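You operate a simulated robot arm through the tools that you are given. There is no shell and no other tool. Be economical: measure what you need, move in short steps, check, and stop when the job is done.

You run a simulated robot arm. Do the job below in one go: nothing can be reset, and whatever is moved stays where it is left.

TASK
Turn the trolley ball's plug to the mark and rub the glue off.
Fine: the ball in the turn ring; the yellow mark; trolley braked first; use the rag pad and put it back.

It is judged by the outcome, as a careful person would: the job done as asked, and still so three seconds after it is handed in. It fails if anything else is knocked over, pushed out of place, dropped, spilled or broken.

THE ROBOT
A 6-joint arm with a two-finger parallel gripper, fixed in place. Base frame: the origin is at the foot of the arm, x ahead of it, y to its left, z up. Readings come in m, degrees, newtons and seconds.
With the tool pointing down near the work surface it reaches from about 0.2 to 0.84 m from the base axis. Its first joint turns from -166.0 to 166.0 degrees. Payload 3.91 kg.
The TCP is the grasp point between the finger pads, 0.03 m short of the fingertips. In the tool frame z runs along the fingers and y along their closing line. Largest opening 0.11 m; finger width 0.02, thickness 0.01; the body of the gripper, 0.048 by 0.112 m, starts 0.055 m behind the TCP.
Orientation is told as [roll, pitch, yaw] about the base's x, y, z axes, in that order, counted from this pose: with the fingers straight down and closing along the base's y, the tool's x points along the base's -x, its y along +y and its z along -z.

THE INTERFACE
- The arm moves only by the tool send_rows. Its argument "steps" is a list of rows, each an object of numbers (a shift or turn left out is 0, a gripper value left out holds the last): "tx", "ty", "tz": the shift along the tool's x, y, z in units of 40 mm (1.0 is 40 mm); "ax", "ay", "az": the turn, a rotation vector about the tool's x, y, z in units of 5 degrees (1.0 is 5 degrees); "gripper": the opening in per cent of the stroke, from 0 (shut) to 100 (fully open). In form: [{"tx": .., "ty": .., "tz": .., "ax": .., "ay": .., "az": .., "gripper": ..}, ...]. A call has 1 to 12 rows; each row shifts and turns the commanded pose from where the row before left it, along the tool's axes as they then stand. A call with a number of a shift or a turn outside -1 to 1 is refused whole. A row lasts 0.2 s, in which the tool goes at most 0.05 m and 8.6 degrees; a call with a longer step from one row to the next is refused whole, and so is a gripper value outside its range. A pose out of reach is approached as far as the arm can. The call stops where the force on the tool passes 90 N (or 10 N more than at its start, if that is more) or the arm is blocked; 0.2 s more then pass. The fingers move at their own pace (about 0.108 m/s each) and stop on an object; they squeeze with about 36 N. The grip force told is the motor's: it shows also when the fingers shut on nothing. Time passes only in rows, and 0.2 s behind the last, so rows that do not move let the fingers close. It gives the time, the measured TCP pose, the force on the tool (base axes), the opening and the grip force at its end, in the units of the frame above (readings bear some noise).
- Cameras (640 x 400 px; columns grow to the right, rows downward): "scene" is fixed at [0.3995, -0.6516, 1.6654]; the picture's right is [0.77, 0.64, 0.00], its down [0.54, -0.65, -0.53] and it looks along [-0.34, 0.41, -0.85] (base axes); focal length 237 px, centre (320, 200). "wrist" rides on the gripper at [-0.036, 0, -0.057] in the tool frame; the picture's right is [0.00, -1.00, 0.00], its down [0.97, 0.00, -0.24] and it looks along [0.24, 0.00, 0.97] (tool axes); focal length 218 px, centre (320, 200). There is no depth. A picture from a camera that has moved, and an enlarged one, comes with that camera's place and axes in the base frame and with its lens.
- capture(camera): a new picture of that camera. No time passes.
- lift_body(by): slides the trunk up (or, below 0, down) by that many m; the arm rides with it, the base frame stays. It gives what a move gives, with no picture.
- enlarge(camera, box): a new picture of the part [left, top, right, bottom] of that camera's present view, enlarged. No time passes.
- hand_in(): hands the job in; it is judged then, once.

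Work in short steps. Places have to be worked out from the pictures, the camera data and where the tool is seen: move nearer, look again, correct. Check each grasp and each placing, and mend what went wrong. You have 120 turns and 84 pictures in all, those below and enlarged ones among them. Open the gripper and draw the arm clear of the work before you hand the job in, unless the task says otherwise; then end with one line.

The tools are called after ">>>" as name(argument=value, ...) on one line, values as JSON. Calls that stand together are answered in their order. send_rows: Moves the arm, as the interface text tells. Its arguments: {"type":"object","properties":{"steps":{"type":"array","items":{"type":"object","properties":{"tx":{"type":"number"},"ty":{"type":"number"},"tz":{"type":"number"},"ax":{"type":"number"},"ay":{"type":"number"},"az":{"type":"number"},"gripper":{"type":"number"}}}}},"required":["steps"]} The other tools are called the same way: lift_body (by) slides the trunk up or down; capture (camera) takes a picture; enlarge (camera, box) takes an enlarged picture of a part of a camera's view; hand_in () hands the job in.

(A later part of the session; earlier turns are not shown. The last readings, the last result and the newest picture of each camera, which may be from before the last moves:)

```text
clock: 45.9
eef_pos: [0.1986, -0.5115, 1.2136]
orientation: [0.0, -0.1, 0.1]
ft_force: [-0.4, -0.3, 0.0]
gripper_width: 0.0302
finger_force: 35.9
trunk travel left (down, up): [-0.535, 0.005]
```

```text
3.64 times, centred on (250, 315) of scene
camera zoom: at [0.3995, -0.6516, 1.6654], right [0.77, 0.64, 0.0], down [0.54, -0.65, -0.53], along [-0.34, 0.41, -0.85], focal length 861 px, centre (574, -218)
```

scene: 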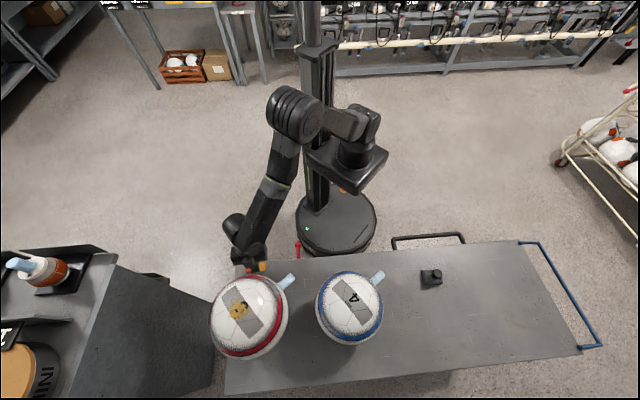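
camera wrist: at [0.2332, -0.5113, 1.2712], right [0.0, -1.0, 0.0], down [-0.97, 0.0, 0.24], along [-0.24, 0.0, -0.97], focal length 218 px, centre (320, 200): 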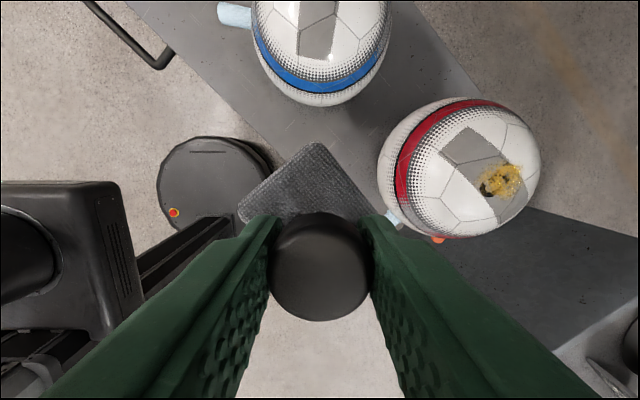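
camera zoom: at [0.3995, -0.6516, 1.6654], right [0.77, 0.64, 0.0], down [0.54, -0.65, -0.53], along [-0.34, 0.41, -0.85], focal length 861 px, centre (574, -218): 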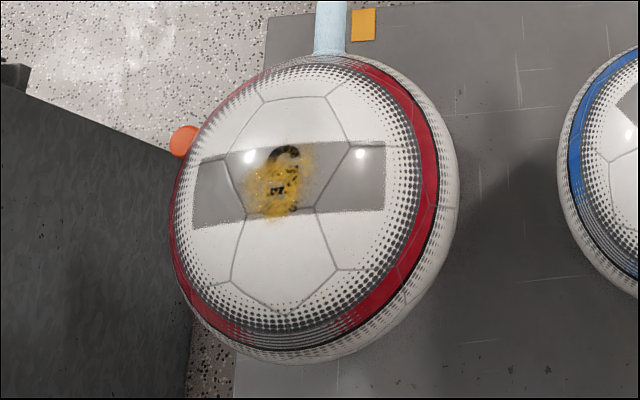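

Glue centred ≈ (0.198,-0.715) on the ball's crown, ~5 cm wide. Move above it with the pad bottom ~5 cm clear.

>>> send_rows(steps=[{"tz": 0.7, "ty": -0.4}, {"tz": 0.6, "ty": -0.7}, {"ty": -1}, {"ty": -1}, {"ty": -1}, {"ty": -1}])

>>> enlarge(camera="scene", box=[170, 210, 330, 370])

>>> capture(camera="wrist")

```text
clock: 47.3
eef_pos: [0.1978, -0.7157, 1.1618]
orientation: [0.1, 0.0, 0.2]
ft_force: [0.1, 1.4, 0.1]
gripper_width: 0.0302
finger_force: 35.5
trunk travel left (down, up): [-0.535, 0.005]
```

```text
2.50 times, centred on (250, 290) of scene
camera zoom: at [0.3995, -0.6516, 1.6654], right [0.77, 0.64, 0.0], down [0.54, -0.65, -0.53], along [-0.34, 0.41, -0.85], focal length 592 px, centre (495, -25)
```

zoom: 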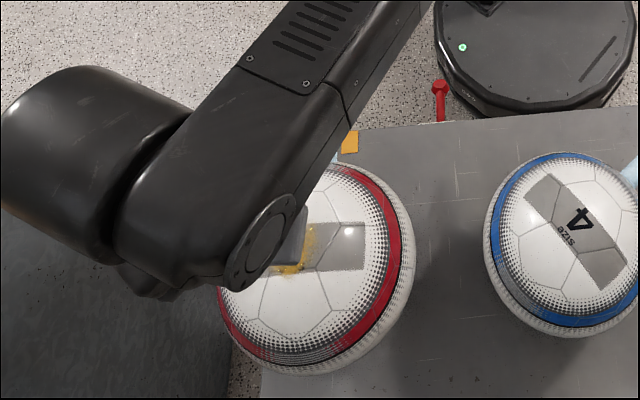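

```text
42 pictures are left
camera wrist: at [0.234, -0.7151, 1.2197], right [0.0, -1.0, 0.0], down [-0.97, 0.0, 0.24], along [-0.24, 0.0, -0.97], focal length 218 px, centre (320, 200)
```

wrist: 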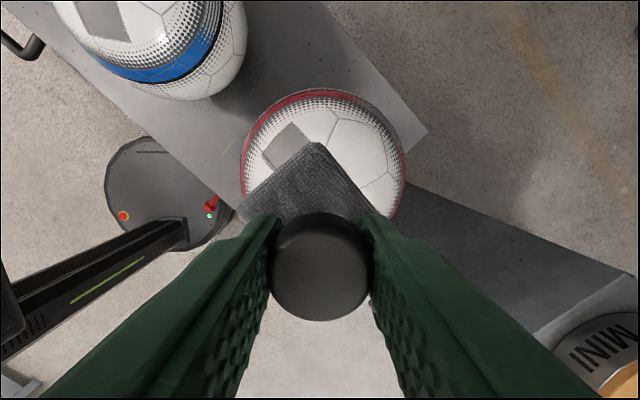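

Descend gently to just above expected contact (TCP ≈1.10).

>>> send_rows(steps=[{"tz": 0.6}, {"tz": 0.5}, {"tz": 0.3}, {"tz": 0.1}])

>>> capture(camera="wrist")

```text
clock: 48.3
eef_pos: [0.1981, -0.7141, 1.1039]
orientation: [-0.1, 0.0, 0.1]
ft_force: [0.1, 0.4, -0.4]
gripper_width: 0.0299
finger_force: 36.3
trunk travel left (down, up): [-0.535, 0.005]
```

```text
41 pictures are left
camera wrist: at [0.2342, -0.7136, 1.1611], right [0.0, -1.0, 0.0], down [-0.97, 0.0, 0.24], along [-0.24, 0.0, -0.97], focal length 218 px, centre (320, 200)
```

wrist: 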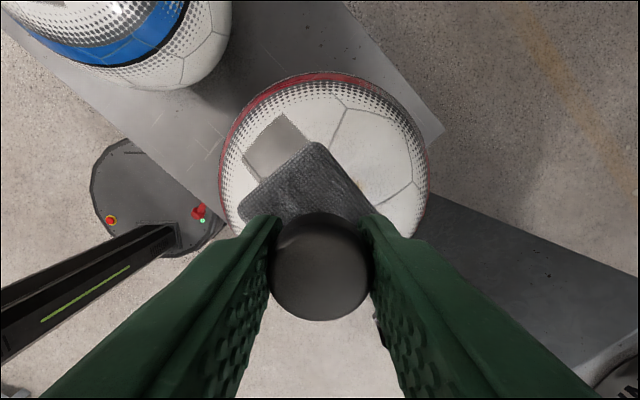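

No contact yet; creep down 1 mm per row.

>>> send_rows(steps=[{"tz": 0.03}, {"tz": 0.03}, {"tz": 0.03}, {"tz": 0.03}])

>>> send_rows(steps=[{"tz": 0.025}, {"tz": 0.025}])

```text
clock: 49.3
eef_pos: [0.1979, -0.7137, 1.0987]
orientation: [-0.2, -0.1, 0.1]
ft_force: [0.1, 0.7, -0.9]
gripper_width: 0.0303
finger_force: 35.6
trunk travel left (down, up): [-0.535, 0.005]
```

```text
clock: 49.9
eef_pos: [0.1987, -0.7132, 1.0966]
orientation: [0.0, 0.0, 0.2]
ft_force: [0.1, 1.3, -0.6]
gripper_width: 0.0302
finger_force: 36.1
trunk travel left (down, up): [-0.535, 0.005]
```

>>> send_rows(steps=[{"tz": 0.03}, {"tz": 0.03}])

>>> send_rows(steps=[{"tz": 0.03}, {"tz": 0.03}])

>>> send_rows(steps=[{"tz": 0.03}, {"tz": 0.03}])

```text
clock: 50.5
eef_pos: [0.1982, -0.7137, 1.0941]
orientation: [-0.2, -0.2, 0.1]
ft_force: [-0.5, 0.6, -1.2]
gripper_width: 0.0299
finger_force: 36.4
trunk travel left (down, up): [-0.535, 0.005]
```

```text
clock: 51.1
eef_pos: [0.1987, -0.7147, 1.0925]
orientation: [-0.1, -0.1, 0.2]
ft_force: [-0.7, 1.2, -0.4]
gripper_width: 0.0302
finger_force: 36.1
trunk travel left (down, up): [-0.535, 0.005]
```

```text
clock: 51.7
eef_pos: [0.1978, -0.7138, 1.09]
orientation: [-0.2, -0.1, 0.1]
ft_force: [0.3, -0.6, -0.4]
gripper_width: 0.03
finger_force: 35.8
trunk travel left (down, up): [-0.535, 0.005]
```

Still free; keep creeping.

>>> send_rows(steps=[{"tz": 0.03}, {"tz": 0.03}])

>>> send_rows(steps=[{"tz": 0.03}, {"tz": 0.03}])

>>> send_rows(steps=[{"tz": 0.03}, {"tz": 0.03}])

>>> capture(camera="wrist")

```text
clock: 52.3
eef_pos: [0.1993, -0.7136, 1.0864]
orientation: [-0.1, -0.1, 0.1]
ft_force: [0.4, 0.3, -0.1]
gripper_width: 0.0301
finger_force: 35.7
trunk travel left (down, up): [-0.535, 0.005]
```

```text
clock: 52.9
eef_pos: [0.198, -0.7133, 1.0842]
orientation: [-0.1, -0.1, 0.1]
ft_force: [-0.1, 0.4, -0.7]
gripper_width: 0.0302
finger_force: 36.3
trunk travel left (down, up): [-0.535, 0.005]
```

```text
clock: 53.5
eef_pos: [0.1973, -0.7138, 1.082]
orientation: [-0.1, -0.1, 0.2]
ft_force: [0.6, 0.0, 0.2]
gripper_width: 0.0302
finger_force: 35.9
trunk travel left (down, up): [-0.535, 0.005]
```

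```text
40 pictures are left
camera wrist: at [0.2345, -0.7137, 1.1398], right [0.0, -1.0, 0.0], down [-0.97, 0.0, 0.24], along [-0.24, 0.0, -0.97], focal length 218 px, centre (320, 200)
```

wrist: 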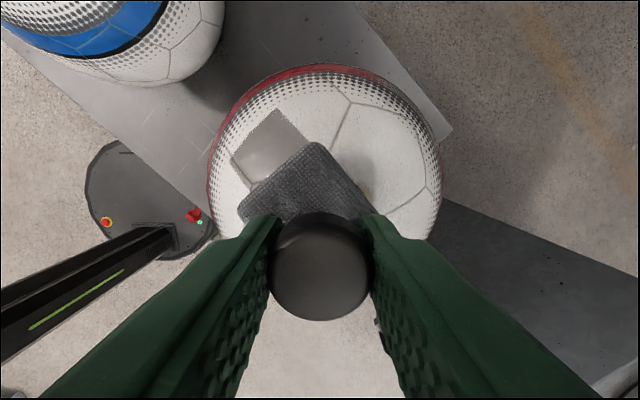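

Ball top looks closer to z≈1.02; continue creeping.

>>> send_rows(steps=[{"tz": 0.03}, {"tz": 0.03}, {"tz": 0.03}])

>>> send_rows(steps=[{"tz": 0.03}, {"tz": 0.03}, {"tz": 0.03}])

>>> send_rows(steps=[{"tz": 0.03}, {"tz": 0.03}, {"tz": 0.03}])

```text
clock: 54.3
eef_pos: [0.197, -0.7134, 1.0773]
orientation: [-0.1, 0.0, 0.0]
ft_force: [-0.1, 0.9, -1.1]
gripper_width: 0.0303
finger_force: 36.1
trunk travel left (down, up): [-0.535, 0.005]
```

```text
clock: 55.1
eef_pos: [0.1972, -0.7136, 1.0765]
orientation: [-0.2, -0.1, 0.2]
ft_force: [1.0, -0.7, 6.3]
gripper_width: 0.0299
finger_force: 35.8
trunk travel left (down, up): [-0.535, 0.005]
```

```text
clock: 55.9
eef_pos: [0.1981, -0.7114, 1.0757]
orientation: [-0.6, -0.1, 0.1]
ft_force: [1.0, -5.9, 31.8]
gripper_width: 0.0301
finger_force: 35.9
trunk travel left (down, up): [-0.535, 0.005]
```

Contact at TCP z≈1.0765 (ball top ≈1.021). Back off to a light ~8 N press, then rub with strokes along tool x, curved around the ball.

>>> send_rows(steps=[{"tz": -0.08, "ty": -0.1, "tx": 0.06}, {"tx": -0.36, "tz": 0.016, "ay": 1}, {"tx": -0.36, "tz": 0.016, "ay": 1}, {"tx": 0.36, "tz": 0.016, "ay": -1}, {"tx": 0.36, "tz": 0.016, "ay": -1}, {"tx": 0.36, "tz": 0.016, "ay": -1}, {"tx": 0.36, "tz": 0.016, "ay": -1}, {"tx": -0.36, "tz": 0.016, "ay": 1}, {"tx": -0.36, "tz": 0.016, "ay": 1}])

>>> enlarge(camera="scene", box=[170, 210, 330, 370])

```text
clock: 57.9
eef_pos: [0.1959, -0.7145, 1.0758]
orientation: [-0.2, -0.1, 0.2]
ft_force: [8.9, 2.6, 26.0]
gripper_width: 0.0303
finger_force: 36.0
trunk travel left (down, up): [-0.535, 0.005]
```

```text
2.50 times, centred on (250, 290) of scene
camera zoom: at [0.3995, -0.6516, 1.6654], right [0.77, 0.64, 0.0], down [0.54, -0.65, -0.53], along [-0.34, 0.41, -0.85], focal length 592 px, centre (495, -25)
```

zoom: 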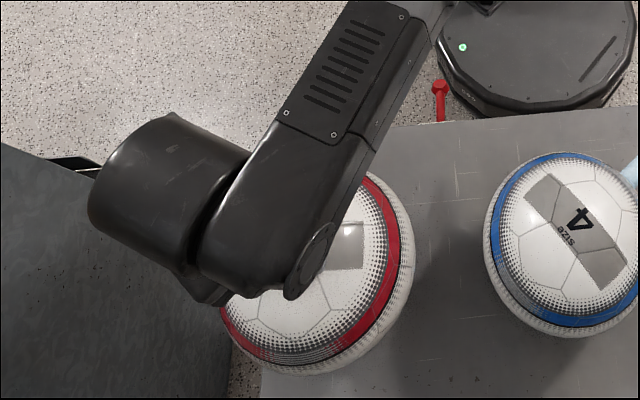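

Now light press and strokes along tool y, mostly toward the base side.

>>> send_rows(steps=[{"tz": -0.02, "ty": -0.08}, {"ty": 0.36, "tz": 0.016, "ax": 1}, {"ty": 0.36, "tz": 0.016, "ax": 1}, {"ty": -0.36, "tz": 0.016, "ax": -1}, {"ty": -0.36, "tz": 0.016, "ax": -1}, {"ty": -0.36, "tz": 0.016, "ax": -1}, {"ty": -0.36, "tz": 0.016, "ax": -1}, {"ty": 0.36, "tz": 0.016, "ax": 1}, {"ty": 0.36, "tz": 0.016, "ax": 1}])

>>> send_rows(steps=[{"tz": -0.5}, {"tz": -1}, {"tz": -0.5, "ty": 1}, {"ty": 1}, {"ty": 1}, {"ty": 1}, {"ty": 1}])

>>> enlarge(camera="scene", box=[195, 240, 305, 350])

```text
clock: 59.9
eef_pos: [0.1943, -0.7076, 1.0781]
orientation: [-0.3, -0.1, 0.0]
ft_force: [1.4, -2.7, 16.2]
gripper_width: 0.0303
finger_force: 35.7
out of reach, approached as far as the arm can: row 7
trunk travel left (down, up): [-0.535, 0.005]
```

```text
clock: 61.5
eef_pos: [0.1933, -0.5056, 1.1565]
orientation: [-0.1, -0.2, 0.0]
ft_force: [0.3, 0.7, -0.7]
gripper_width: 0.0299
finger_force: 36.2
trunk travel left (down, up): [-0.535, 0.005]
```

```text
3.64 times, centred on (250, 295) of scene
camera zoom: at [0.3995, -0.6516, 1.6654], right [0.77, 0.64, 0.0], down [0.54, -0.65, -0.53], along [-0.34, 0.41, -0.85], focal length 861 px, centre (574, -146)
```

zoom: 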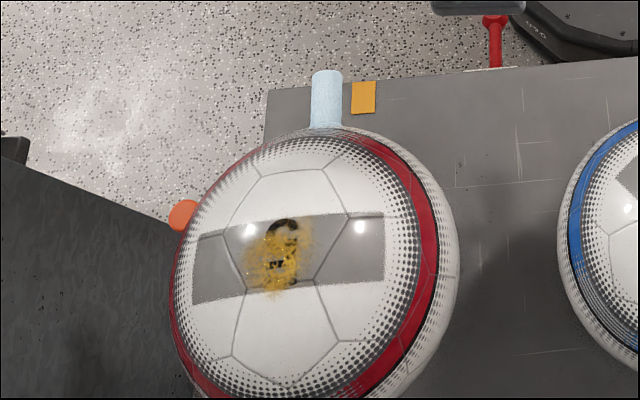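

The glue has thinned only a bit; the ball hardly moved. I go back for more rubbing strokes, centred at (0.194,-0.717).

>>> send_rows(steps=[{"ty": -1}, {"ty": -1}, {"ty": -1}, {"ty": -1}, {"ty": -1}, {"ty": -0.28, "tz": 0.7}, {"tz": 0.7}, {"tz": 0.4}, {"tz": 0.2}])

>>> send_rows(steps=[{"tz": 0.06}, {"tz": 0.04}])

```text
clock: 63.5
eef_pos: [0.1954, -0.7195, 1.0763]
orientation: [-0.1, -0.1, 0.1]
ft_force: [0.1, 0.4, -1.6]
gripper_width: 0.0303
finger_force: 35.9
trunk travel left (down, up): [-0.535, 0.005]
```

```text
clock: 64.1
eef_pos: [0.1946, -0.7193, 1.0756]
orientation: [-0.5, -0.1, 0.1]
ft_force: [1.9, -4.9, 19.3]
gripper_width: 0.0306
finger_force: 36.1
trunk travel left (down, up): [-0.535, 0.005]
```

19 N contact. Rub with x-strokes, two sweeps.

>>> send_rows(steps=[{"tx": -0.36, "tz": 0.016, "ay": 1}, {"tx": -0.36, "tz": 0.016, "ay": 1}, {"tx": 0.36, "tz": 0.016, "ay": -1}, {"tx": 0.36, "tz": 0.016, "ay": -1}, {"tx": 0.36, "tz": 0.016, "ay": -1}, {"tx": 0.36, "tz": 0.016, "ay": -1}, {"tx": -0.36, "tz": 0.016, "ay": 1}, {"tx": -0.36, "tz": 0.016, "ay": 1}, {"tx": -0.36, "tz": 0.016, "ay": 1}, {"tx": -0.36, "tz": 0.016, "ay": 1}, {"tx": 0.36, "tz": 0.016, "ay": -1}, {"tx": 0.36, "tz": 0.016, "ay": -1}])

>>> send_rows(steps=[{"tx": -0.6}, {"tx": 0.6}, {"tx": 0.6}, {"tx": -0.6}, {"ty": 0.6}, {"ty": -0.6}, {"ty": -0.6}, {"ty": 0.6}, {"ty": 0.6}, {"ty": -0.6}, {"ty": -0.6}, {"ty": 0.6}])

>>> send_rows(steps=[{"tz": -0.5}, {"tz": -1}, {"tz": -0.5, "ty": 1}, {"ty": 1}, {"ty": 1}, {"ty": 1}, {"ty": 1}])

>>> enlarge(camera="scene", box=[195, 240, 305, 350])

```text
clock: 66.7
eef_pos: [0.1964, -0.7171, 1.0746]
orientation: [-0.4, -0.1, 0.3]
ft_force: [0.7, -6.7, 31.3]
gripper_width: 0.0302
finger_force: 36.1
trunk travel left (down, up): [-0.535, 0.005]
```

```text
clock: 69.3
eef_pos: [0.1959, -0.7202, 1.0731]
orientation: [-0.2, -0.1, 0.1]
ft_force: [6.0, 2.1, 24.2]
gripper_width: 0.0301
finger_force: 35.8
trunk travel left (down, up): [-0.535, 0.005]
```

```text
clock: 70.9
eef_pos: [0.1928, -0.5178, 1.1519]
orientation: [-0.2, -0.1, 0.2]
ft_force: [1.4, -0.7, -1.0]
gripper_width: 0.0302
finger_force: 35.9
trunk travel left (down, up): [-0.535, 0.005]
```

```text
3.64 times, centred on (250, 295) of scene
camera zoom: at [0.3995, -0.6516, 1.6654], right [0.77, 0.64, 0.0], down [0.54, -0.65, -0.53], along [-0.34, 0.41, -0.85], focal length 861 px, centre (574, -146)
```

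zoom: 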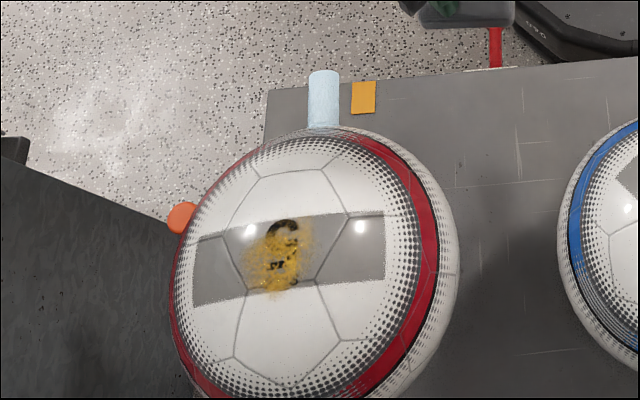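

Thinner again but not gone. Return for a longer rubbing session with mixed strokes.

>>> send_rows(steps=[{"ty": -1}, {"ty": -1}, {"ty": -1}, {"ty": -1}, {"ty": -1}, {"ty": -0.05, "tz": 0.7, "tx": -0.06}, {"tz": 0.7}, {"tz": 0.3}, {"tz": 0.2}, {"tz": 0.06}, {"tz": 0.05}])

>>> send_rows(steps=[{"tx": -0.6}, {"tx": 0.6}, {"tx": 0.6}, {"tx": -0.6}, {"tx": -0.6}, {"tx": 0.6}, {"tx": 0.6}, {"tx": -0.6}, {"tx": -0.6}, {"tx": 0.6}, {"tx": 0.6}, {"tx": -0.6}])

```text
clock: 73.3
eef_pos: [0.1972, -0.7219, 1.0744]
orientation: [-0.4, -0.1, 0.0]
ft_force: [-0.2, -2.2, 9.2]
gripper_width: 0.0302
finger_force: 35.8
trunk travel left (down, up): [-0.535, 0.005]
```

```text
clock: 75.9
eef_pos: [0.1963, -0.7217, 1.0738]
orientation: [-0.3, -0.2, 0.1]
ft_force: [2.1, -6.7, 27.7]
gripper_width: 0.0303
finger_force: 36.1
trunk travel left (down, up): [-0.535, 0.005]
```

Pressure is good (~20–28 N). Continue with y strokes and diagonals.

>>> send_rows(steps=[{"ty": 0.6}, {"ty": -0.6}, {"ty": -0.6}, {"ty": 0.6}, {"ty": 0.6}, {"ty": -0.6}, {"ty": -0.6}, {"ty": 0.6}, {"ty": 0.6}, {"ty": -0.6}, {"ty": -0.6}, {"ty": 0.6}])

>>> send_rows(steps=[{"tx": 0.5, "ty": 0.5}, {"tx": -0.5, "ty": -0.5}, {"tx": -0.5, "ty": -0.5}, {"tx": 0.5, "ty": 0.5}, {"tx": 0.5, "ty": -0.5}, {"tx": -0.5, "ty": 0.5}, {"tx": -0.5, "ty": 0.5}, {"tx": 0.5, "ty": -0.5}, {"tx": 0.5, "ty": 0.5}, {"tx": -0.5, "ty": -0.5}, {"tx": -0.5, "ty": -0.5}, {"tx": 0.5, "ty": 0.5}])

>>> send_rows(steps=[{"tz": -0.5}, {"tz": -1}, {"tz": -0.5, "ty": 1}, {"ty": 1}, {"ty": 1}, {"ty": 1}, {"ty": 1}])

>>> enlarge(camera="scene", box=[195, 240, 305, 350])

```text
clock: 78.5
eef_pos: [0.1943, -0.7224, 1.073]
orientation: [-0.3, -0.1, 0.0]
ft_force: [-4.8, -2.5, 21.6]
gripper_width: 0.0303
finger_force: 35.7
trunk travel left (down, up): [-0.535, 0.005]
```

```text
clock: 81.1
eef_pos: [0.1955, -0.7222, 1.0734]
orientation: [-0.3, -0.1, 0.1]
ft_force: [-6.5, -2.2, 24.3]
gripper_width: 0.0303
finger_force: 35.5
trunk travel left (down, up): [-0.535, 0.005]
```

```text
clock: 82.7
eef_pos: [0.1968, -0.5206, 1.1517]
orientation: [-0.1, -0.1, 0.1]
ft_force: [0.6, 0.0, 0.0]
gripper_width: 0.0302
finger_force: 36.0
trunk travel left (down, up): [-0.535, 0.005]
```

```text
3.64 times, centred on (250, 295) of scene
camera zoom: at [0.3995, -0.6516, 1.6654], right [0.77, 0.64, 0.0], down [0.54, -0.65, -0.53], along [-0.34, 0.41, -0.85], focal length 861 px, centre (574, -146)
```

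zoom: 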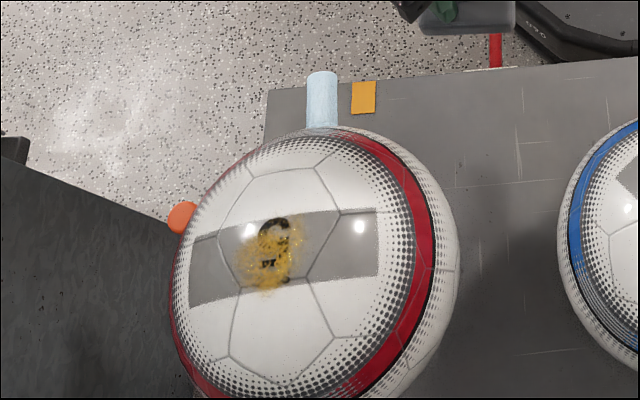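

Little progress; perhaps the ball follows the pad instead of sliding. Look closely at the spot.

>>> enlarge(camera="scene", box=[225, 290, 285, 328])

>>> capture(camera="wrist")

```text
10.53 times, centred on (255, 309) of scene
camera zoom: at [0.3995, -0.6516, 1.6654], right [0.77, 0.64, 0.0], down [0.54, -0.65, -0.53], along [-0.34, 0.41, -0.85], focal length 2493 px, centre (1004, -947)
```

zoom: 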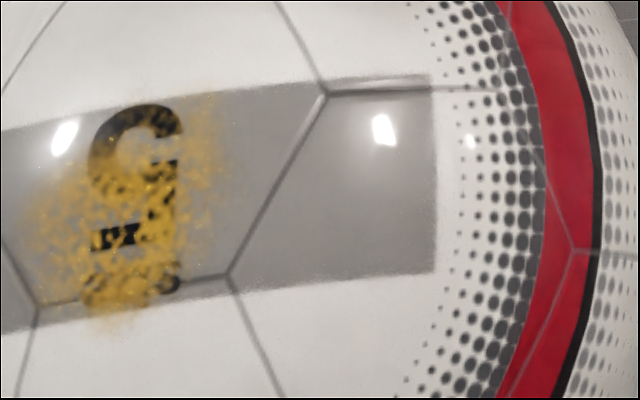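

```text
34 pictures are left
camera wrist: at [0.2323, -0.5203, 1.2099], right [0.0, -1.0, 0.0], down [-0.97, 0.0, 0.24], along [-0.24, 0.0, -0.97], focal length 218 px, centre (320, 200)
```

wrist: 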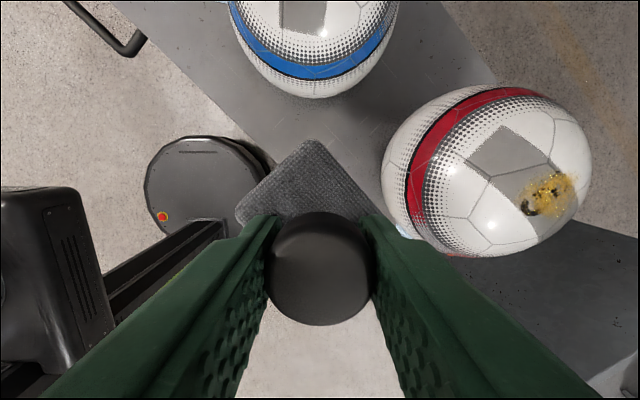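

I'll press again and check mid-stroke whether the ball slips under the pad or rolls along with it.

>>> send_rows(steps=[{"ty": -1}, {"ty": -1}, {"ty": -1}, {"ty": -1}, {"ty": -1}, {"tz": 0.7}, {"tz": 0.7}, {"tz": 0.3}, {"tz": 0.2}, {"tz": 0.06}, {"tz": 0.05}])

>>> enlarge(camera="wrist", box=[180, 40, 460, 240])

>>> send_rows(steps=[{"tx": -0.36, "tz": 0.016, "ay": 1}, {"tx": -0.36, "tz": 0.016, "ay": 1}, {"tx": -0.36, "tz": 0.016, "ay": 1}])

>>> enlarge(camera="scene", box=[195, 240, 305, 350])

```text
clock: 85.1
eef_pos: [0.1962, -0.7218, 1.073]
orientation: [-0.3, -0.1, 0.1]
ft_force: [1.2, -0.2, 10.9]
gripper_width: 0.0304
finger_force: 36.1
trunk travel left (down, up): [-0.535, 0.005]
```

```text
2.00 times, centred on (320, 140) of wrist
camera zoom: at [0.2334, -0.7213, 1.1313], right [0.0, -1.0, 0.01], down [-0.97, 0.0, 0.24], along [-0.24, -0.01, -0.97], focal length 436 px, centre (320, 320)
```

zoom: 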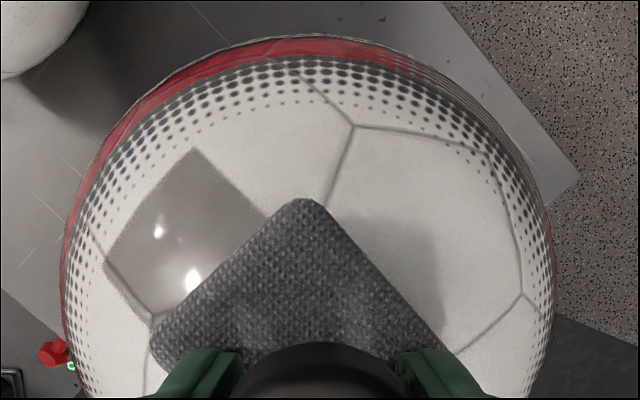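

```text
clock: 85.9
eef_pos: [0.2391, -0.7188, 1.0766]
orientation: [-1.1, 14.9, -0.2]
ft_force: [-1.9, -3.9, 53.2]
gripper_width: 0.0306
finger_force: 36.0
trunk travel left (down, up): [-0.535, 0.005]
```

```text
3.64 times, centred on (250, 295) of scene
camera zoom: at [0.3995, -0.6516, 1.6654], right [0.77, 0.64, 0.0], down [0.54, -0.65, -0.53], along [-0.34, 0.41, -0.85], focal length 861 px, centre (574, -146)
```

zoom: 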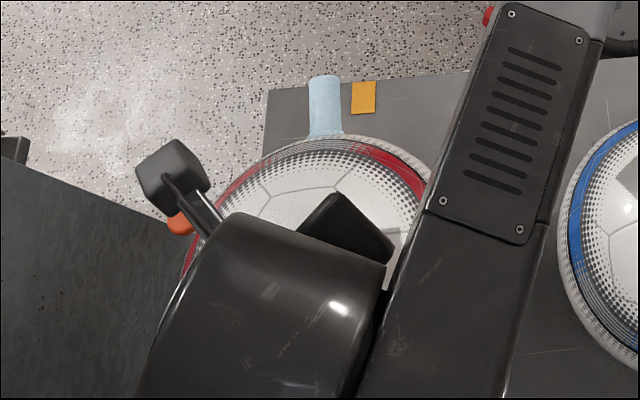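

Force climbed to 53 N and the ball is being dragged in its seat — too hard. I go back along the same path, lift off and check the ball.

>>> send_rows(steps=[{"tx": 0.36, "tz": -0.1, "ay": -1}, {"tx": 0.36, "tz": -0.05, "ay": -1}, {"tx": 0.36, "tz": 0.0, "ay": -1}])

>>> send_rows(steps=[{"tz": -0.5}, {"tz": -1}, {"tz": -0.5, "ty": 1}, {"ty": 1}, {"ty": 1}, {"ty": 1}, {"ty": 1}])

>>> enlarge(camera="scene", box=[195, 240, 305, 350])

```text
clock: 86.7
eef_pos: [0.1995, -0.7215, 1.0763]
orientation: [0.2, -0.1, 0.2]
ft_force: [0.2, 0.7, -0.6]
gripper_width: 0.03
finger_force: 36.1
trunk travel left (down, up): [-0.535, 0.005]
```

```text
clock: 88.3
eef_pos: [0.198, -0.521, 1.1588]
orientation: [-0.2, -0.1, 0.1]
ft_force: [-0.8, -0.1, -0.1]
gripper_width: 0.0305
finger_force: 36.0
trunk travel left (down, up): [-0.535, 0.005]
```

```text
3.64 times, centred on (250, 295) of scene
camera zoom: at [0.3995, -0.6516, 1.6654], right [0.77, 0.64, 0.0], down [0.54, -0.65, -0.53], along [-0.34, 0.41, -0.85], focal length 861 px, centre (574, -146)
```

zoom: 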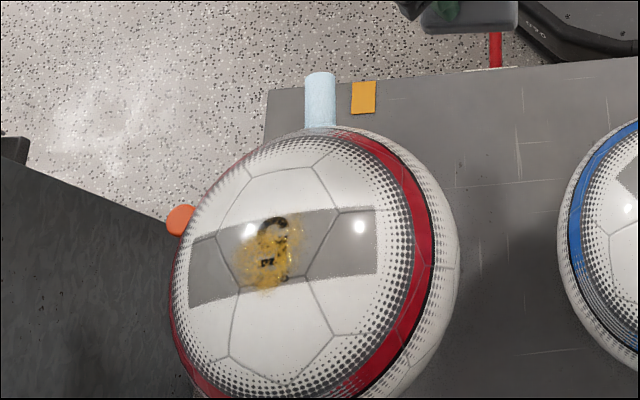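

The ball settled back fine, and the glue now looks thinner. Zoom closely and check the pad in the grip.

>>> enlarge(camera="scene", box=[225, 290, 285, 328])

>>> capture(camera="wrist")

```text
10.53 times, centred on (255, 309) of scene
camera zoom: at [0.3995, -0.6516, 1.6654], right [0.77, 0.64, 0.0], down [0.54, -0.65, -0.53], along [-0.34, 0.41, -0.85], focal length 2493 px, centre (1004, -947)
```

zoom: 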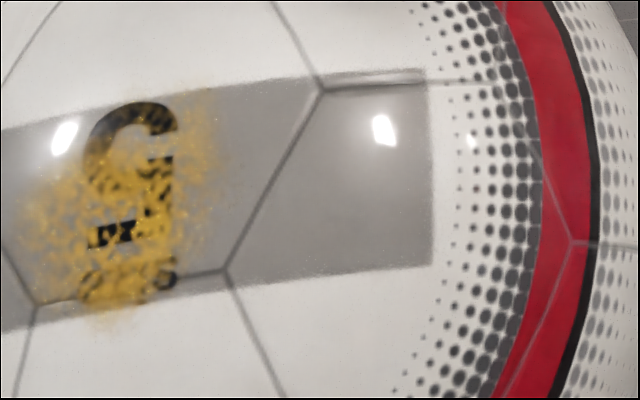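

```text
29 pictures are left
camera wrist: at [0.2348, -0.5202, 1.2172], right [0.0, -1.0, 0.0], down [-0.97, 0.0, 0.24], along [-0.24, 0.0, -0.97], focal length 218 px, centre (320, 200)
```

wrist: 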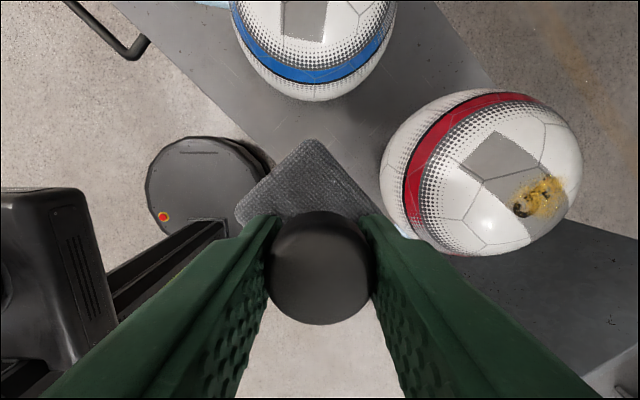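

The glue coat is thinning uniformly, so it's a matter of more sliding. Try a light-force session (~5 N, so the pad slides rather than drags the ball) and compare.

>>> send_rows(steps=[{"ty": -1}, {"ty": -1}, {"ty": -1}, {"ty": -1}, {"ty": -1, "tx": 0.07}, {"tz": 0.7}, {"tz": 0.7}, {"tz": 0.4}, {"tz": 0.2}, {"tz": 0.1}, {"tz": 0.03}])

>>> send_rows(steps=[{"tx": -0.5}, {"tx": 0.5}, {"tx": 0.5}, {"tx": -0.5}, {"tx": -0.5}, {"tx": 0.5}, {"tx": 0.5}, {"tx": -0.5}, {"tx": -0.5}, {"tx": 0.5}, {"tx": 0.5}, {"tx": -0.5}])

```text
clock: 90.7
eef_pos: [0.196, -0.7219, 1.0739]
orientation: [-0.1, -0.1, 0.1]
ft_force: [0.0, -0.2, 0.4]
gripper_width: 0.0305
finger_force: 35.3
trunk travel left (down, up): [-0.535, 0.005]
```

```text
clock: 93.3
eef_pos: [0.1971, -0.7207, 1.0754]
orientation: [-0.4, -0.1, 0.2]
ft_force: [8.2, -1.6, 28.3]
gripper_width: 0.03
finger_force: 36.3
trunk travel left (down, up): [-0.535, 0.005]
```

Force crept up to 28 N during strokes. Ease off a little and see the settled value.

>>> send_rows(steps=[{}, {}])

>>> send_rows(steps=[{"tz": -0.05}, {}])

>>> enlarge(camera="wrist", box=[180, 40, 460, 240])

```text
clock: 93.9
eef_pos: [0.1969, -0.72, 1.0755]
orientation: [-0.3, 0.0, 0.1]
ft_force: [6.3, -2.0, 31.3]
gripper_width: 0.0302
finger_force: 35.9
trunk travel left (down, up): [-0.535, 0.005]
```

```text
clock: 94.5
eef_pos: [0.1957, -0.7195, 1.0776]
orientation: [0.0, 0.0, 0.1]
ft_force: [5.1, -0.8, 22.3]
gripper_width: 0.0301
finger_force: 36.0
trunk travel left (down, up): [-0.535, 0.005]
```

```text
2.00 times, centred on (320, 140) of wrist
camera zoom: at [0.2322, -0.7203, 1.1344], right [0.0, -1.0, 0.0], down [-0.97, 0.0, 0.24], along [-0.24, 0.0, -0.97], focal length 436 px, centre (320, 320)
```

zoom: 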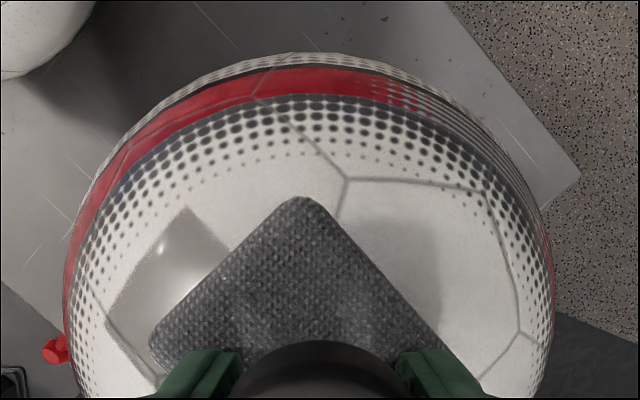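

The ball sticks to the pad and rocks a few degrees, so less pressure is needed for slip. Ease to ~5 N.

>>> send_rows(steps=[{"tz": -0.05}, {}])

>>> send_rows(steps=[{"tz": -0.03}, {}])

```text
clock: 95.1
eef_pos: [0.1964, -0.7211, 1.0768]
orientation: [0.0, 0.1, 0.1]
ft_force: [3.0, 1.5, 9.7]
gripper_width: 0.0306
finger_force: 36.0
trunk travel left (down, up): [-0.535, 0.005]
```

```text
clock: 95.7
eef_pos: [0.1962, -0.7217, 1.0782]
orientation: [-0.1, 0.0, 0.2]
ft_force: [-0.9, 0.4, -0.1]
gripper_width: 0.0303
finger_force: 36.0
trunk travel left (down, up): [-0.535, 0.005]
```

Lower 1 mm and stroke lightly.

>>> send_rows(steps=[{"tz": 0.035}, {"tx": -0.7}, {"tx": 0.7}, {"tx": 0.7}, {"tx": -0.7}, {"tx": -0.7}, {"tx": 0.7}, {"tx": 0.7}, {"tx": -0.7}])

>>> send_rows(steps=[{"ty": 0.7}, {"ty": -0.7}, {"ty": -0.7}, {"ty": 0.7}, {"ty": 0.7}, {"ty": -0.7}, {"ty": -0.7}, {"ty": 0.7}])

>>> enlarge(camera="wrist", box=[180, 40, 460, 240])

```text
clock: 97.7
eef_pos: [0.1979, -0.7216, 1.0782]
orientation: [-0.1, 0.0, 0.3]
ft_force: [0.1, 0.0, -0.4]
gripper_width: 0.0306
finger_force: 36.2
trunk travel left (down, up): [-0.535, 0.005]
```

```text
clock: 99.5
eef_pos: [0.1962, -0.7219, 1.0788]
orientation: [-0.2, -0.2, 0.0]
ft_force: [0.1, 0.5, -0.7]
gripper_width: 0.0302
finger_force: 36.7
trunk travel left (down, up): [-0.535, 0.005]
```

```text
2.00 times, centred on (320, 140) of wrist
camera zoom: at [0.2318, -0.7211, 1.1363], right [0.0, -1.0, 0.0], down [-0.97, 0.0, 0.24], along [-0.24, 0.0, -0.97], focal length 436 px, centre (320, 320)
```

zoom: 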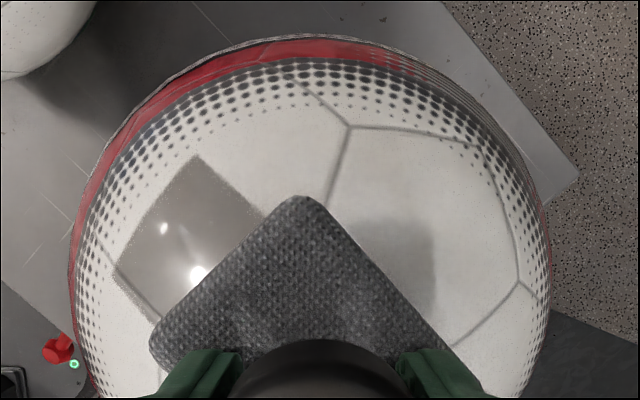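

The ball re-seats itself when released, good. Lower ~3 mm and stroke again.

>>> send_rows(steps=[{"tz": 0.07}, {"tx": -0.7}, {"tx": 0.7}, {"tx": 0.7}, {"tx": -0.7}, {"tx": -0.7}, {"tx": 0.7}, {"tx": 0.7}, {"tx": -0.7}])

>>> send_rows(steps=[{"tz": 0.02}, {"ty": 0.7}, {"ty": -0.7}, {"ty": -0.7}, {"ty": 0.7}, {"ty": 0.7}, {"ty": -0.7}, {"ty": -0.7}, {"ty": 0.7}])

>>> enlarge(camera="wrist", box=[180, 40, 460, 240])

```text
clock: 101.5
eef_pos: [0.1969, -0.7228, 1.0748]
orientation: [-0.2, 0.0, 0.2]
ft_force: [0.6, -0.6, -0.3]
gripper_width: 0.0304
finger_force: 35.5
trunk travel left (down, up): [-0.535, 0.005]
```

```text
clock: 103.5
eef_pos: [0.1963, -0.7206, 1.0786]
orientation: [-0.5, -0.2, 0.1]
ft_force: [-1.2, -7.6, 34.8]
gripper_width: 0.0302
finger_force: 36.1
trunk travel left (down, up): [-0.535, 0.005]
```

```text
2.00 times, centred on (320, 140) of wrist
camera zoom: at [0.2321, -0.7202, 1.1364], right [0.0, -1.0, 0.01], down [-0.97, 0.0, 0.24], along [-0.24, -0.01, -0.97], focal length 436 px, centre (320, 320)
```

zoom: 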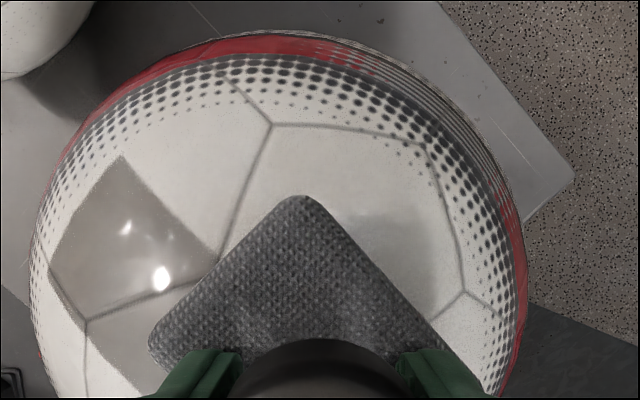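

The ball got dragged ~1.5 cm: stop, lift straight up and check it re-seats and the glue state.

>>> send_rows(steps=[{"ty": -0.1, "tz": -0.05}, {"tz": -0.1}, {"tz": -0.3}, {"tz": -1}, {"tz": -0.6, "ty": 1}, {"ty": 1}, {"ty": 1}, {"ty": 1}, {"ty": 1}])

>>> enlarge(camera="scene", box=[195, 240, 305, 350])

>>> enlarge(camera="scene", box=[225, 290, 285, 328])

```text
clock: 105.5
eef_pos: [0.1975, -0.5249, 1.1555]
orientation: [-0.2, -0.2, 0.1]
ft_force: [0.2, 0.7, -0.6]
gripper_width: 0.0302
finger_force: 36.7
trunk travel left (down, up): [-0.535, 0.005]
```

```text
3.64 times, centred on (250, 295) of scene
camera zoom: at [0.3995, -0.6516, 1.6654], right [0.77, 0.64, 0.0], down [0.54, -0.65, -0.53], along [-0.34, 0.41, -0.85], focal length 861 px, centre (574, -146)
```

zoom: 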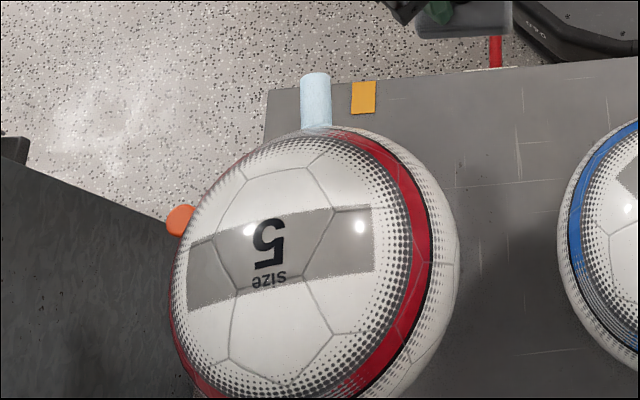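

```text
10.53 times, centred on (255, 309) of scene
camera zoom: at [0.3995, -0.6516, 1.6654], right [0.77, 0.64, 0.0], down [0.54, -0.65, -0.53], along [-0.34, 0.41, -0.85], focal length 2493 px, centre (1004, -947)
```

zoom: 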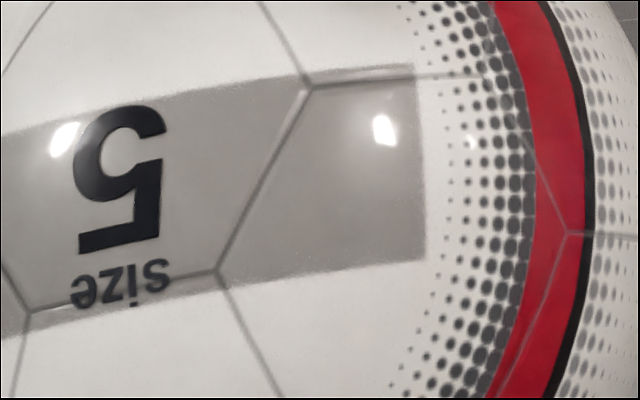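

The glue is completely gone. The rubbing drifted the ring ~5° past the mark, which I'll correct later. First return the pad to its place (TCP 0.577,-0.221, z≈0.835).

>>> send_rows(steps=[{"tz": -1}, {"tx": -0.949, "ty": 0.76}, {"tx": -0.949, "ty": 0.76}, {"tx": -0.949, "ty": 0.76}, {"tx": -0.949, "ty": 0.76}, {"tx": -0.949, "ty": 0.76}, {"tx": -0.949, "ty": 0.76}, {"tx": -0.949, "ty": 0.76}, {"tx": -0.949, "ty": 0.76}, {"tx": -0.949, "ty": 0.76}, {"tx": -0.949, "ty": 0.76}])

>>> send_rows(steps=[{"tz": 1}, {"tz": 1}, {"tz": 1}, {"tz": 1}, {"tz": 1}, {"tz": 1}, {"tz": 1}, {"tz": 1}])

```text
clock: 107.9
eef_pos: [0.5766, -0.2198, 1.1945]
orientation: [0.0, 0.0, 0.1]
ft_force: [-0.3, 0.7, -0.5]
gripper_width: 0.0301
finger_force: 36.0
trunk travel left (down, up): [-0.535, 0.005]
```

```text
clock: 109.7
eef_pos: [0.5753, -0.2219, 0.8754]
orientation: [-0.2, -0.1, 0.2]
ft_force: [-0.2, 0.0, -0.8]
gripper_width: 0.0305
finger_force: 36.3
trunk travel left (down, up): [-0.535, 0.005]
```

>>> send_rows(steps=[{"tz": 0.5, "tx": -0.03, "ty": 0.02}, {"tz": 0.3}, {"tz": 0.1}])

>>> send_rows(steps=[{"tz": 0.04}, {"tz": 0.04}])

```text
clock: 110.5
eef_pos: [0.5762, -0.2197, 0.84]
orientation: [0.0, 0.0, 0.0]
ft_force: [-0.4, -0.2, -0.5]
gripper_width: 0.0302
finger_force: 35.4
trunk travel left (down, up): [-0.535, 0.005]
```

```text
clock: 111.1
eef_pos: [0.5777, -0.2204, 0.8374]
orientation: [-0.1, -0.1, 0.0]
ft_force: [0.4, 0.3, 0.1]
gripper_width: 0.0302
finger_force: 36.0
trunk travel left (down, up): [-0.535, 0.005]
```

Not yet touching; creep down until light contact.

>>> send_rows(steps=[{"tz": 0.04}, {"tz": 0.03}])

>>> send_rows(steps=[{"tz": 0.03}, {}])

```text
clock: 111.7
eef_pos: [0.5751, -0.2202, 0.8328]
orientation: [-0.1, -0.1, 0.1]
ft_force: [0.3, 0.9, 0.1]
gripper_width: 0.0301
finger_force: 36.0
trunk travel left (down, up): [-0.535, 0.005]
```

```text
clock: 112.3
eef_pos: [0.5769, -0.2206, 0.8325]
orientation: [-0.2, -0.1, 0.1]
ft_force: [-0.1, 0.6, -1.8]
gripper_width: 0.0302
finger_force: 35.6
trunk travel left (down, up): [-0.535, 0.005]
```

>>> send_rows(steps=[{"tz": 0.03}, {}])

>>> send_rows(steps=[{"tz": 0.03}, {}])

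```text
clock: 112.9
eef_pos: [0.5773, -0.2198, 0.8324]
orientation: [-0.1, -0.1, 0.2]
ft_force: [-0.7, -0.4, 5.3]
gripper_width: 0.0304
finger_force: 36.3
trunk travel left (down, up): [-0.535, 0.005]
```

```text
clock: 113.5
eef_pos: [0.5766, -0.2211, 0.8313]
orientation: [-0.2, -0.2, 0.1]
ft_force: [1.3, -1.2, 15.9]
gripper_width: 0.0305
finger_force: 35.8
trunk travel left (down, up): [-0.535, 0.005]
```

The pad is down on the table. Release, rise and check.

>>> send_rows(steps=[{"tz": -0.04}, {"gripper": 60}, {}, {}, {"tz": -0.5}, {"tz": -1}, {"tz": -1}, {"tz": -1}])

>>> enlarge(camera="scene", box=[380, 240, 480, 310])

>>> send_rows(steps=[{"tz": -1}, {"tz": -1}, {"tz": -1}, {"tz": -1}, {"tz": -1}])

```text
clock: 115.3
eef_pos: [0.5771, -0.2187, 0.9719]
orientation: [0.0, 0.0, 0.1]
ft_force: [-0.1, 0.2, 0.7]
gripper_width: 0.0661
finger_force: 0.1
trunk travel left (down, up): [-0.535, 0.005]
```

```text
5.71 times, centred on (430, 275) of scene
camera zoom: at [0.3995, -0.6516, 1.6654], right [0.77, 0.64, 0.0], down [0.54, -0.65, -0.53], along [-0.34, 0.41, -0.85], focal length 1353 px, centre (-309, -229)
```

zoom: 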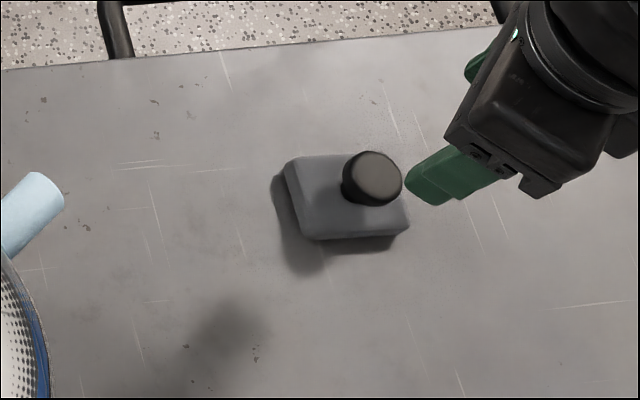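

```text
clock: 116.5
eef_pos: [0.5749, -0.2206, 1.1718]
orientation: [-0.1, 0.0, 0.1]
ft_force: [0.0, -0.5, -0.8]
gripper_width: 0.0662
finger_force: 0.1
trunk travel left (down, up): [-0.535, 0.005]
```

The pad seems displaced ~1 cm from its first spot; look again now.

>>> enlarge(camera="scene", box=[380, 240, 480, 310])

>>> capture(camera="wrist")

```text
5.71 times, centred on (430, 275) of scene
camera zoom: at [0.3995, -0.6516, 1.6654], right [0.77, 0.64, 0.0], down [0.54, -0.65, -0.53], along [-0.34, 0.41, -0.85], focal length 1353 px, centre (-309, -229)
```

zoom: 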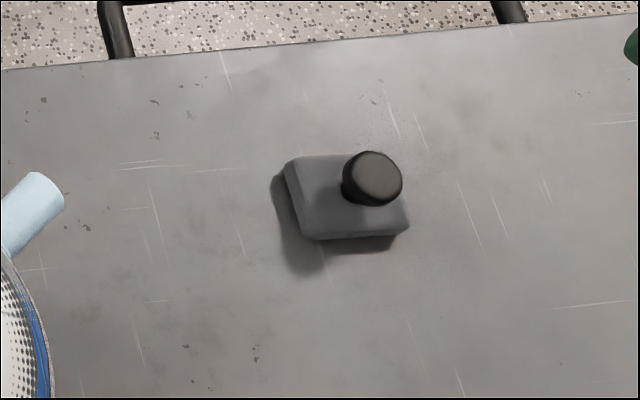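

```text
21 pictures are left
camera wrist: at [0.611, -0.2203, 1.2296], right [0.0, -1.0, 0.0], down [-0.97, 0.0, 0.24], along [-0.24, 0.0, -0.97], focal length 218 px, centre (320, 200)
```

wrist: 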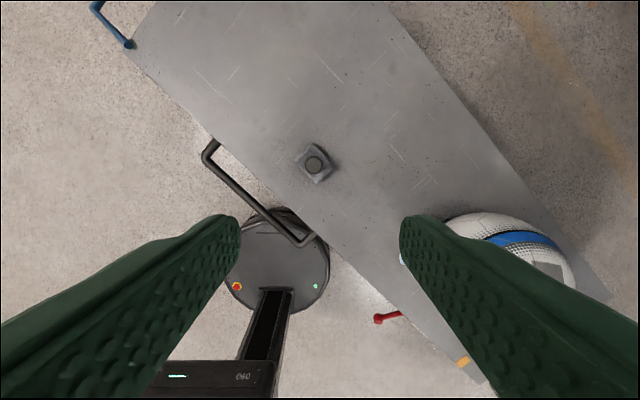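

The pad lies ~12 mm off in +y. Regrip it a bit higher on the knob and shift it back to its original spot.

>>> send_rows(steps=[{"tz": 1, "ty": 0.28, "tx": -0.06}, {"tz": 1}, {"tz": 1}, {"tz": 1}, {"tz": 1}, {"tz": 1}])

>>> capture(camera="wrist")

```text
clock: 117.9
eef_pos: [0.5799, -0.2084, 0.9319]
orientation: [-0.2, -0.1, 0.0]
ft_force: [-0.1, 0.5, 1.0]
gripper_width: 0.066
finger_force: 0.0
trunk travel left (down, up): [-0.535, 0.005]
```

```text
20 pictures are left
camera wrist: at [0.6161, -0.2092, 0.9889], right [0.0, -1.0, 0.0], down [-0.97, 0.0, 0.24], along [-0.24, 0.0, -0.97], focal length 218 px, centre (320, 200)
```

wrist: 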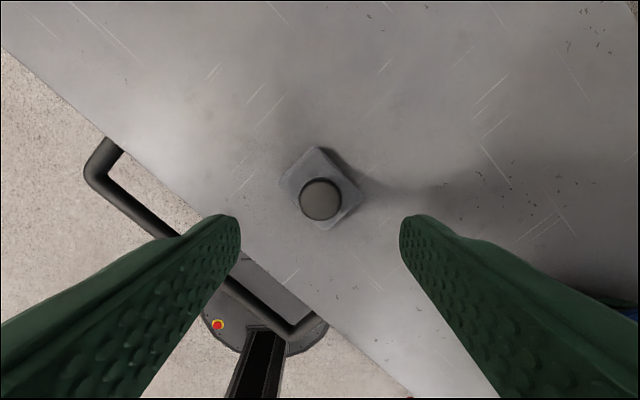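

Knob at (0.577,-0.209). Descend to z≈0.838, grip, lift a little, shift -13 mm in y, set down.

>>> send_rows(steps=[{"tz": 1, "tx": 0.06}, {"tz": 0.9}, {"tz": 0.45}, {"gripper": 0}, {}, {}, {"tz": -0.3}, {"ty": -0.32, "tx": -0.02}, {}])

>>> send_rows(steps=[{"tz": 0.2}, {"tz": 0.06}])

```text
clock: 119.9
eef_pos: [0.5774, -0.2229, 0.8511]
orientation: [-0.1, -0.2, 0.1]
ft_force: [-0.2, 0.4, -0.6]
gripper_width: 0.0303
finger_force: 36.2
trunk travel left (down, up): [-0.535, 0.005]
```

```text
clock: 120.5
eef_pos: [0.5777, -0.2219, 0.8387]
orientation: [-0.1, 0.0, 0.2]
ft_force: [0.1, 0.4, -0.4]
gripper_width: 0.0304
finger_force: 36.1
trunk travel left (down, up): [-0.535, 0.005]
```

>>> send_rows(steps=[{"tz": 0.025}, {"gripper": 45}, {}, {}, {"tz": -0.5}, {"tz": -1}, {"tz": -1}])

>>> enlarge(camera="scene", box=[380, 240, 480, 310])

```text
clock: 122.1
eef_pos: [0.5758, -0.2217, 0.9371]
orientation: [-0.1, 0.0, 0.0]
ft_force: [0.3, -0.9, -0.3]
gripper_width: 0.0494
finger_force: 0.0
trunk travel left (down, up): [-0.535, 0.005]
```

```text
5.71 times, centred on (430, 275) of scene
camera zoom: at [0.3995, -0.6516, 1.6654], right [0.77, 0.64, 0.0], down [0.54, -0.65, -0.53], along [-0.34, 0.41, -0.85], focal length 1353 px, centre (-309, -229)
```

zoom: 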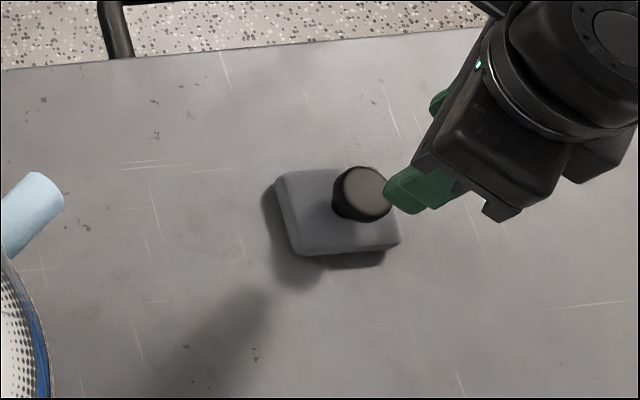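

Pad is back in its original place. Now return to the handle to correct the ~5° overshoot: travel back to the left side at safe height.

>>> send_rows(steps=[{"tz": -1}, {"tz": -1}, {"tz": -1}, {"tz": -1}, {"tz": -1}, {"tz": -1}])

>>> send_rows(steps=[{"tx": 1, "ty": -0.383}, {"tx": 1, "ty": -0.383}, {"tx": 1, "ty": -0.383}, {"tx": 1, "ty": -0.383}, {"tx": 1, "ty": -0.383}, {"tx": 1, "ty": -0.383}, {"tx": 1, "ty": -0.383}, {"tx": 1, "ty": -0.383}, {"tx": 1, "ty": -0.383}, {"tx": 1, "ty": -0.383}, {"tx": 1, "ty": -0.383}, {"tx": 1, "ty": -0.383}])

>>> send_rows(steps=[{"tx": 1, "ty": -0.383}, {"tx": 1, "ty": -0.383}, {"tx": 0.5, "ty": -0.383}, {"az": -1}, {"az": -1}, {"az": -1}, {"az": -1}, {"ay": -1}, {"ay": -1}, {"ay": -1}])

```text
clock: 123.5
eef_pos: [0.5772, -0.2211, 1.1794]
orientation: [-0.1, 0.0, 0.0]
ft_force: [-0.1, 0.3, 0.7]
gripper_width: 0.0496
finger_force: 0.1
trunk travel left (down, up): [-0.535, 0.005]
```

```text
clock: 126.1
eef_pos: [0.0957, -0.4064, 1.1785]
orientation: [-0.1, 0.0, 0.2]
ft_force: [-0.6, -0.7, 0.8]
gripper_width: 0.0495
finger_force: 0.2
trunk travel left (down, up): [-0.535, 0.005]
```

```text
clock: 128.3
eef_pos: [-0.0024, -0.4531, 1.1796]
orientation: [-0.3, -15.1, 20.2]
ft_force: [0.1, -1.1, 0.0]
gripper_width: 0.0495
finger_force: 0.0
trunk travel left (down, up): [-0.535, 0.005]
```

>>> send_rows(steps=[{"ty": -1, "tx": 0.4, "tz": 0.455}, {"ty": -1, "tx": 0.4, "tz": 0.455}, {"ty": -1, "tx": 0.4, "tz": 0.455}, {"ty": -1, "tx": 0.4, "tz": 0.455}, {"ty": -1, "tx": 0.4, "tz": 0.455}, {"ty": -1, "tx": 0.4, "tz": 0.455}])

>>> capture(camera="wrist")

```text
clock: 129.7
eef_pos: [0.0177, -0.7021, 1.0462]
orientation: [0.0, -15.0, 20.1]
ft_force: [0.6, -0.9, 0.4]
gripper_width: 0.0494
finger_force: 0.1
trunk travel left (down, up): [-0.535, 0.005]
```

```text
18 pictures are left
camera wrist: at [0.0377, -0.6946, 1.1115], right [0.34, -0.94, 0.0], down [-0.94, -0.34, -0.02], along [0.02, 0.01, -1.0], focal length 218 px, centre (320, 200)
```

wrist: 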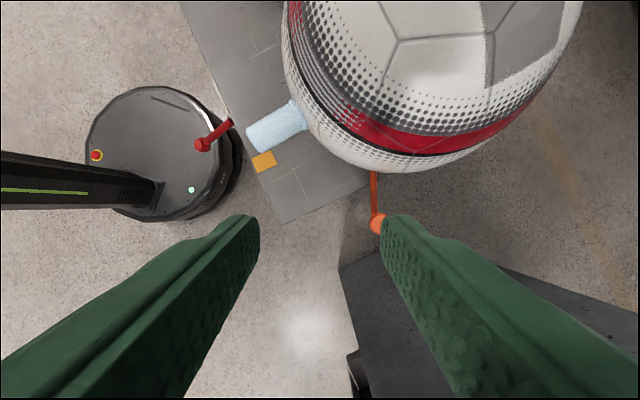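

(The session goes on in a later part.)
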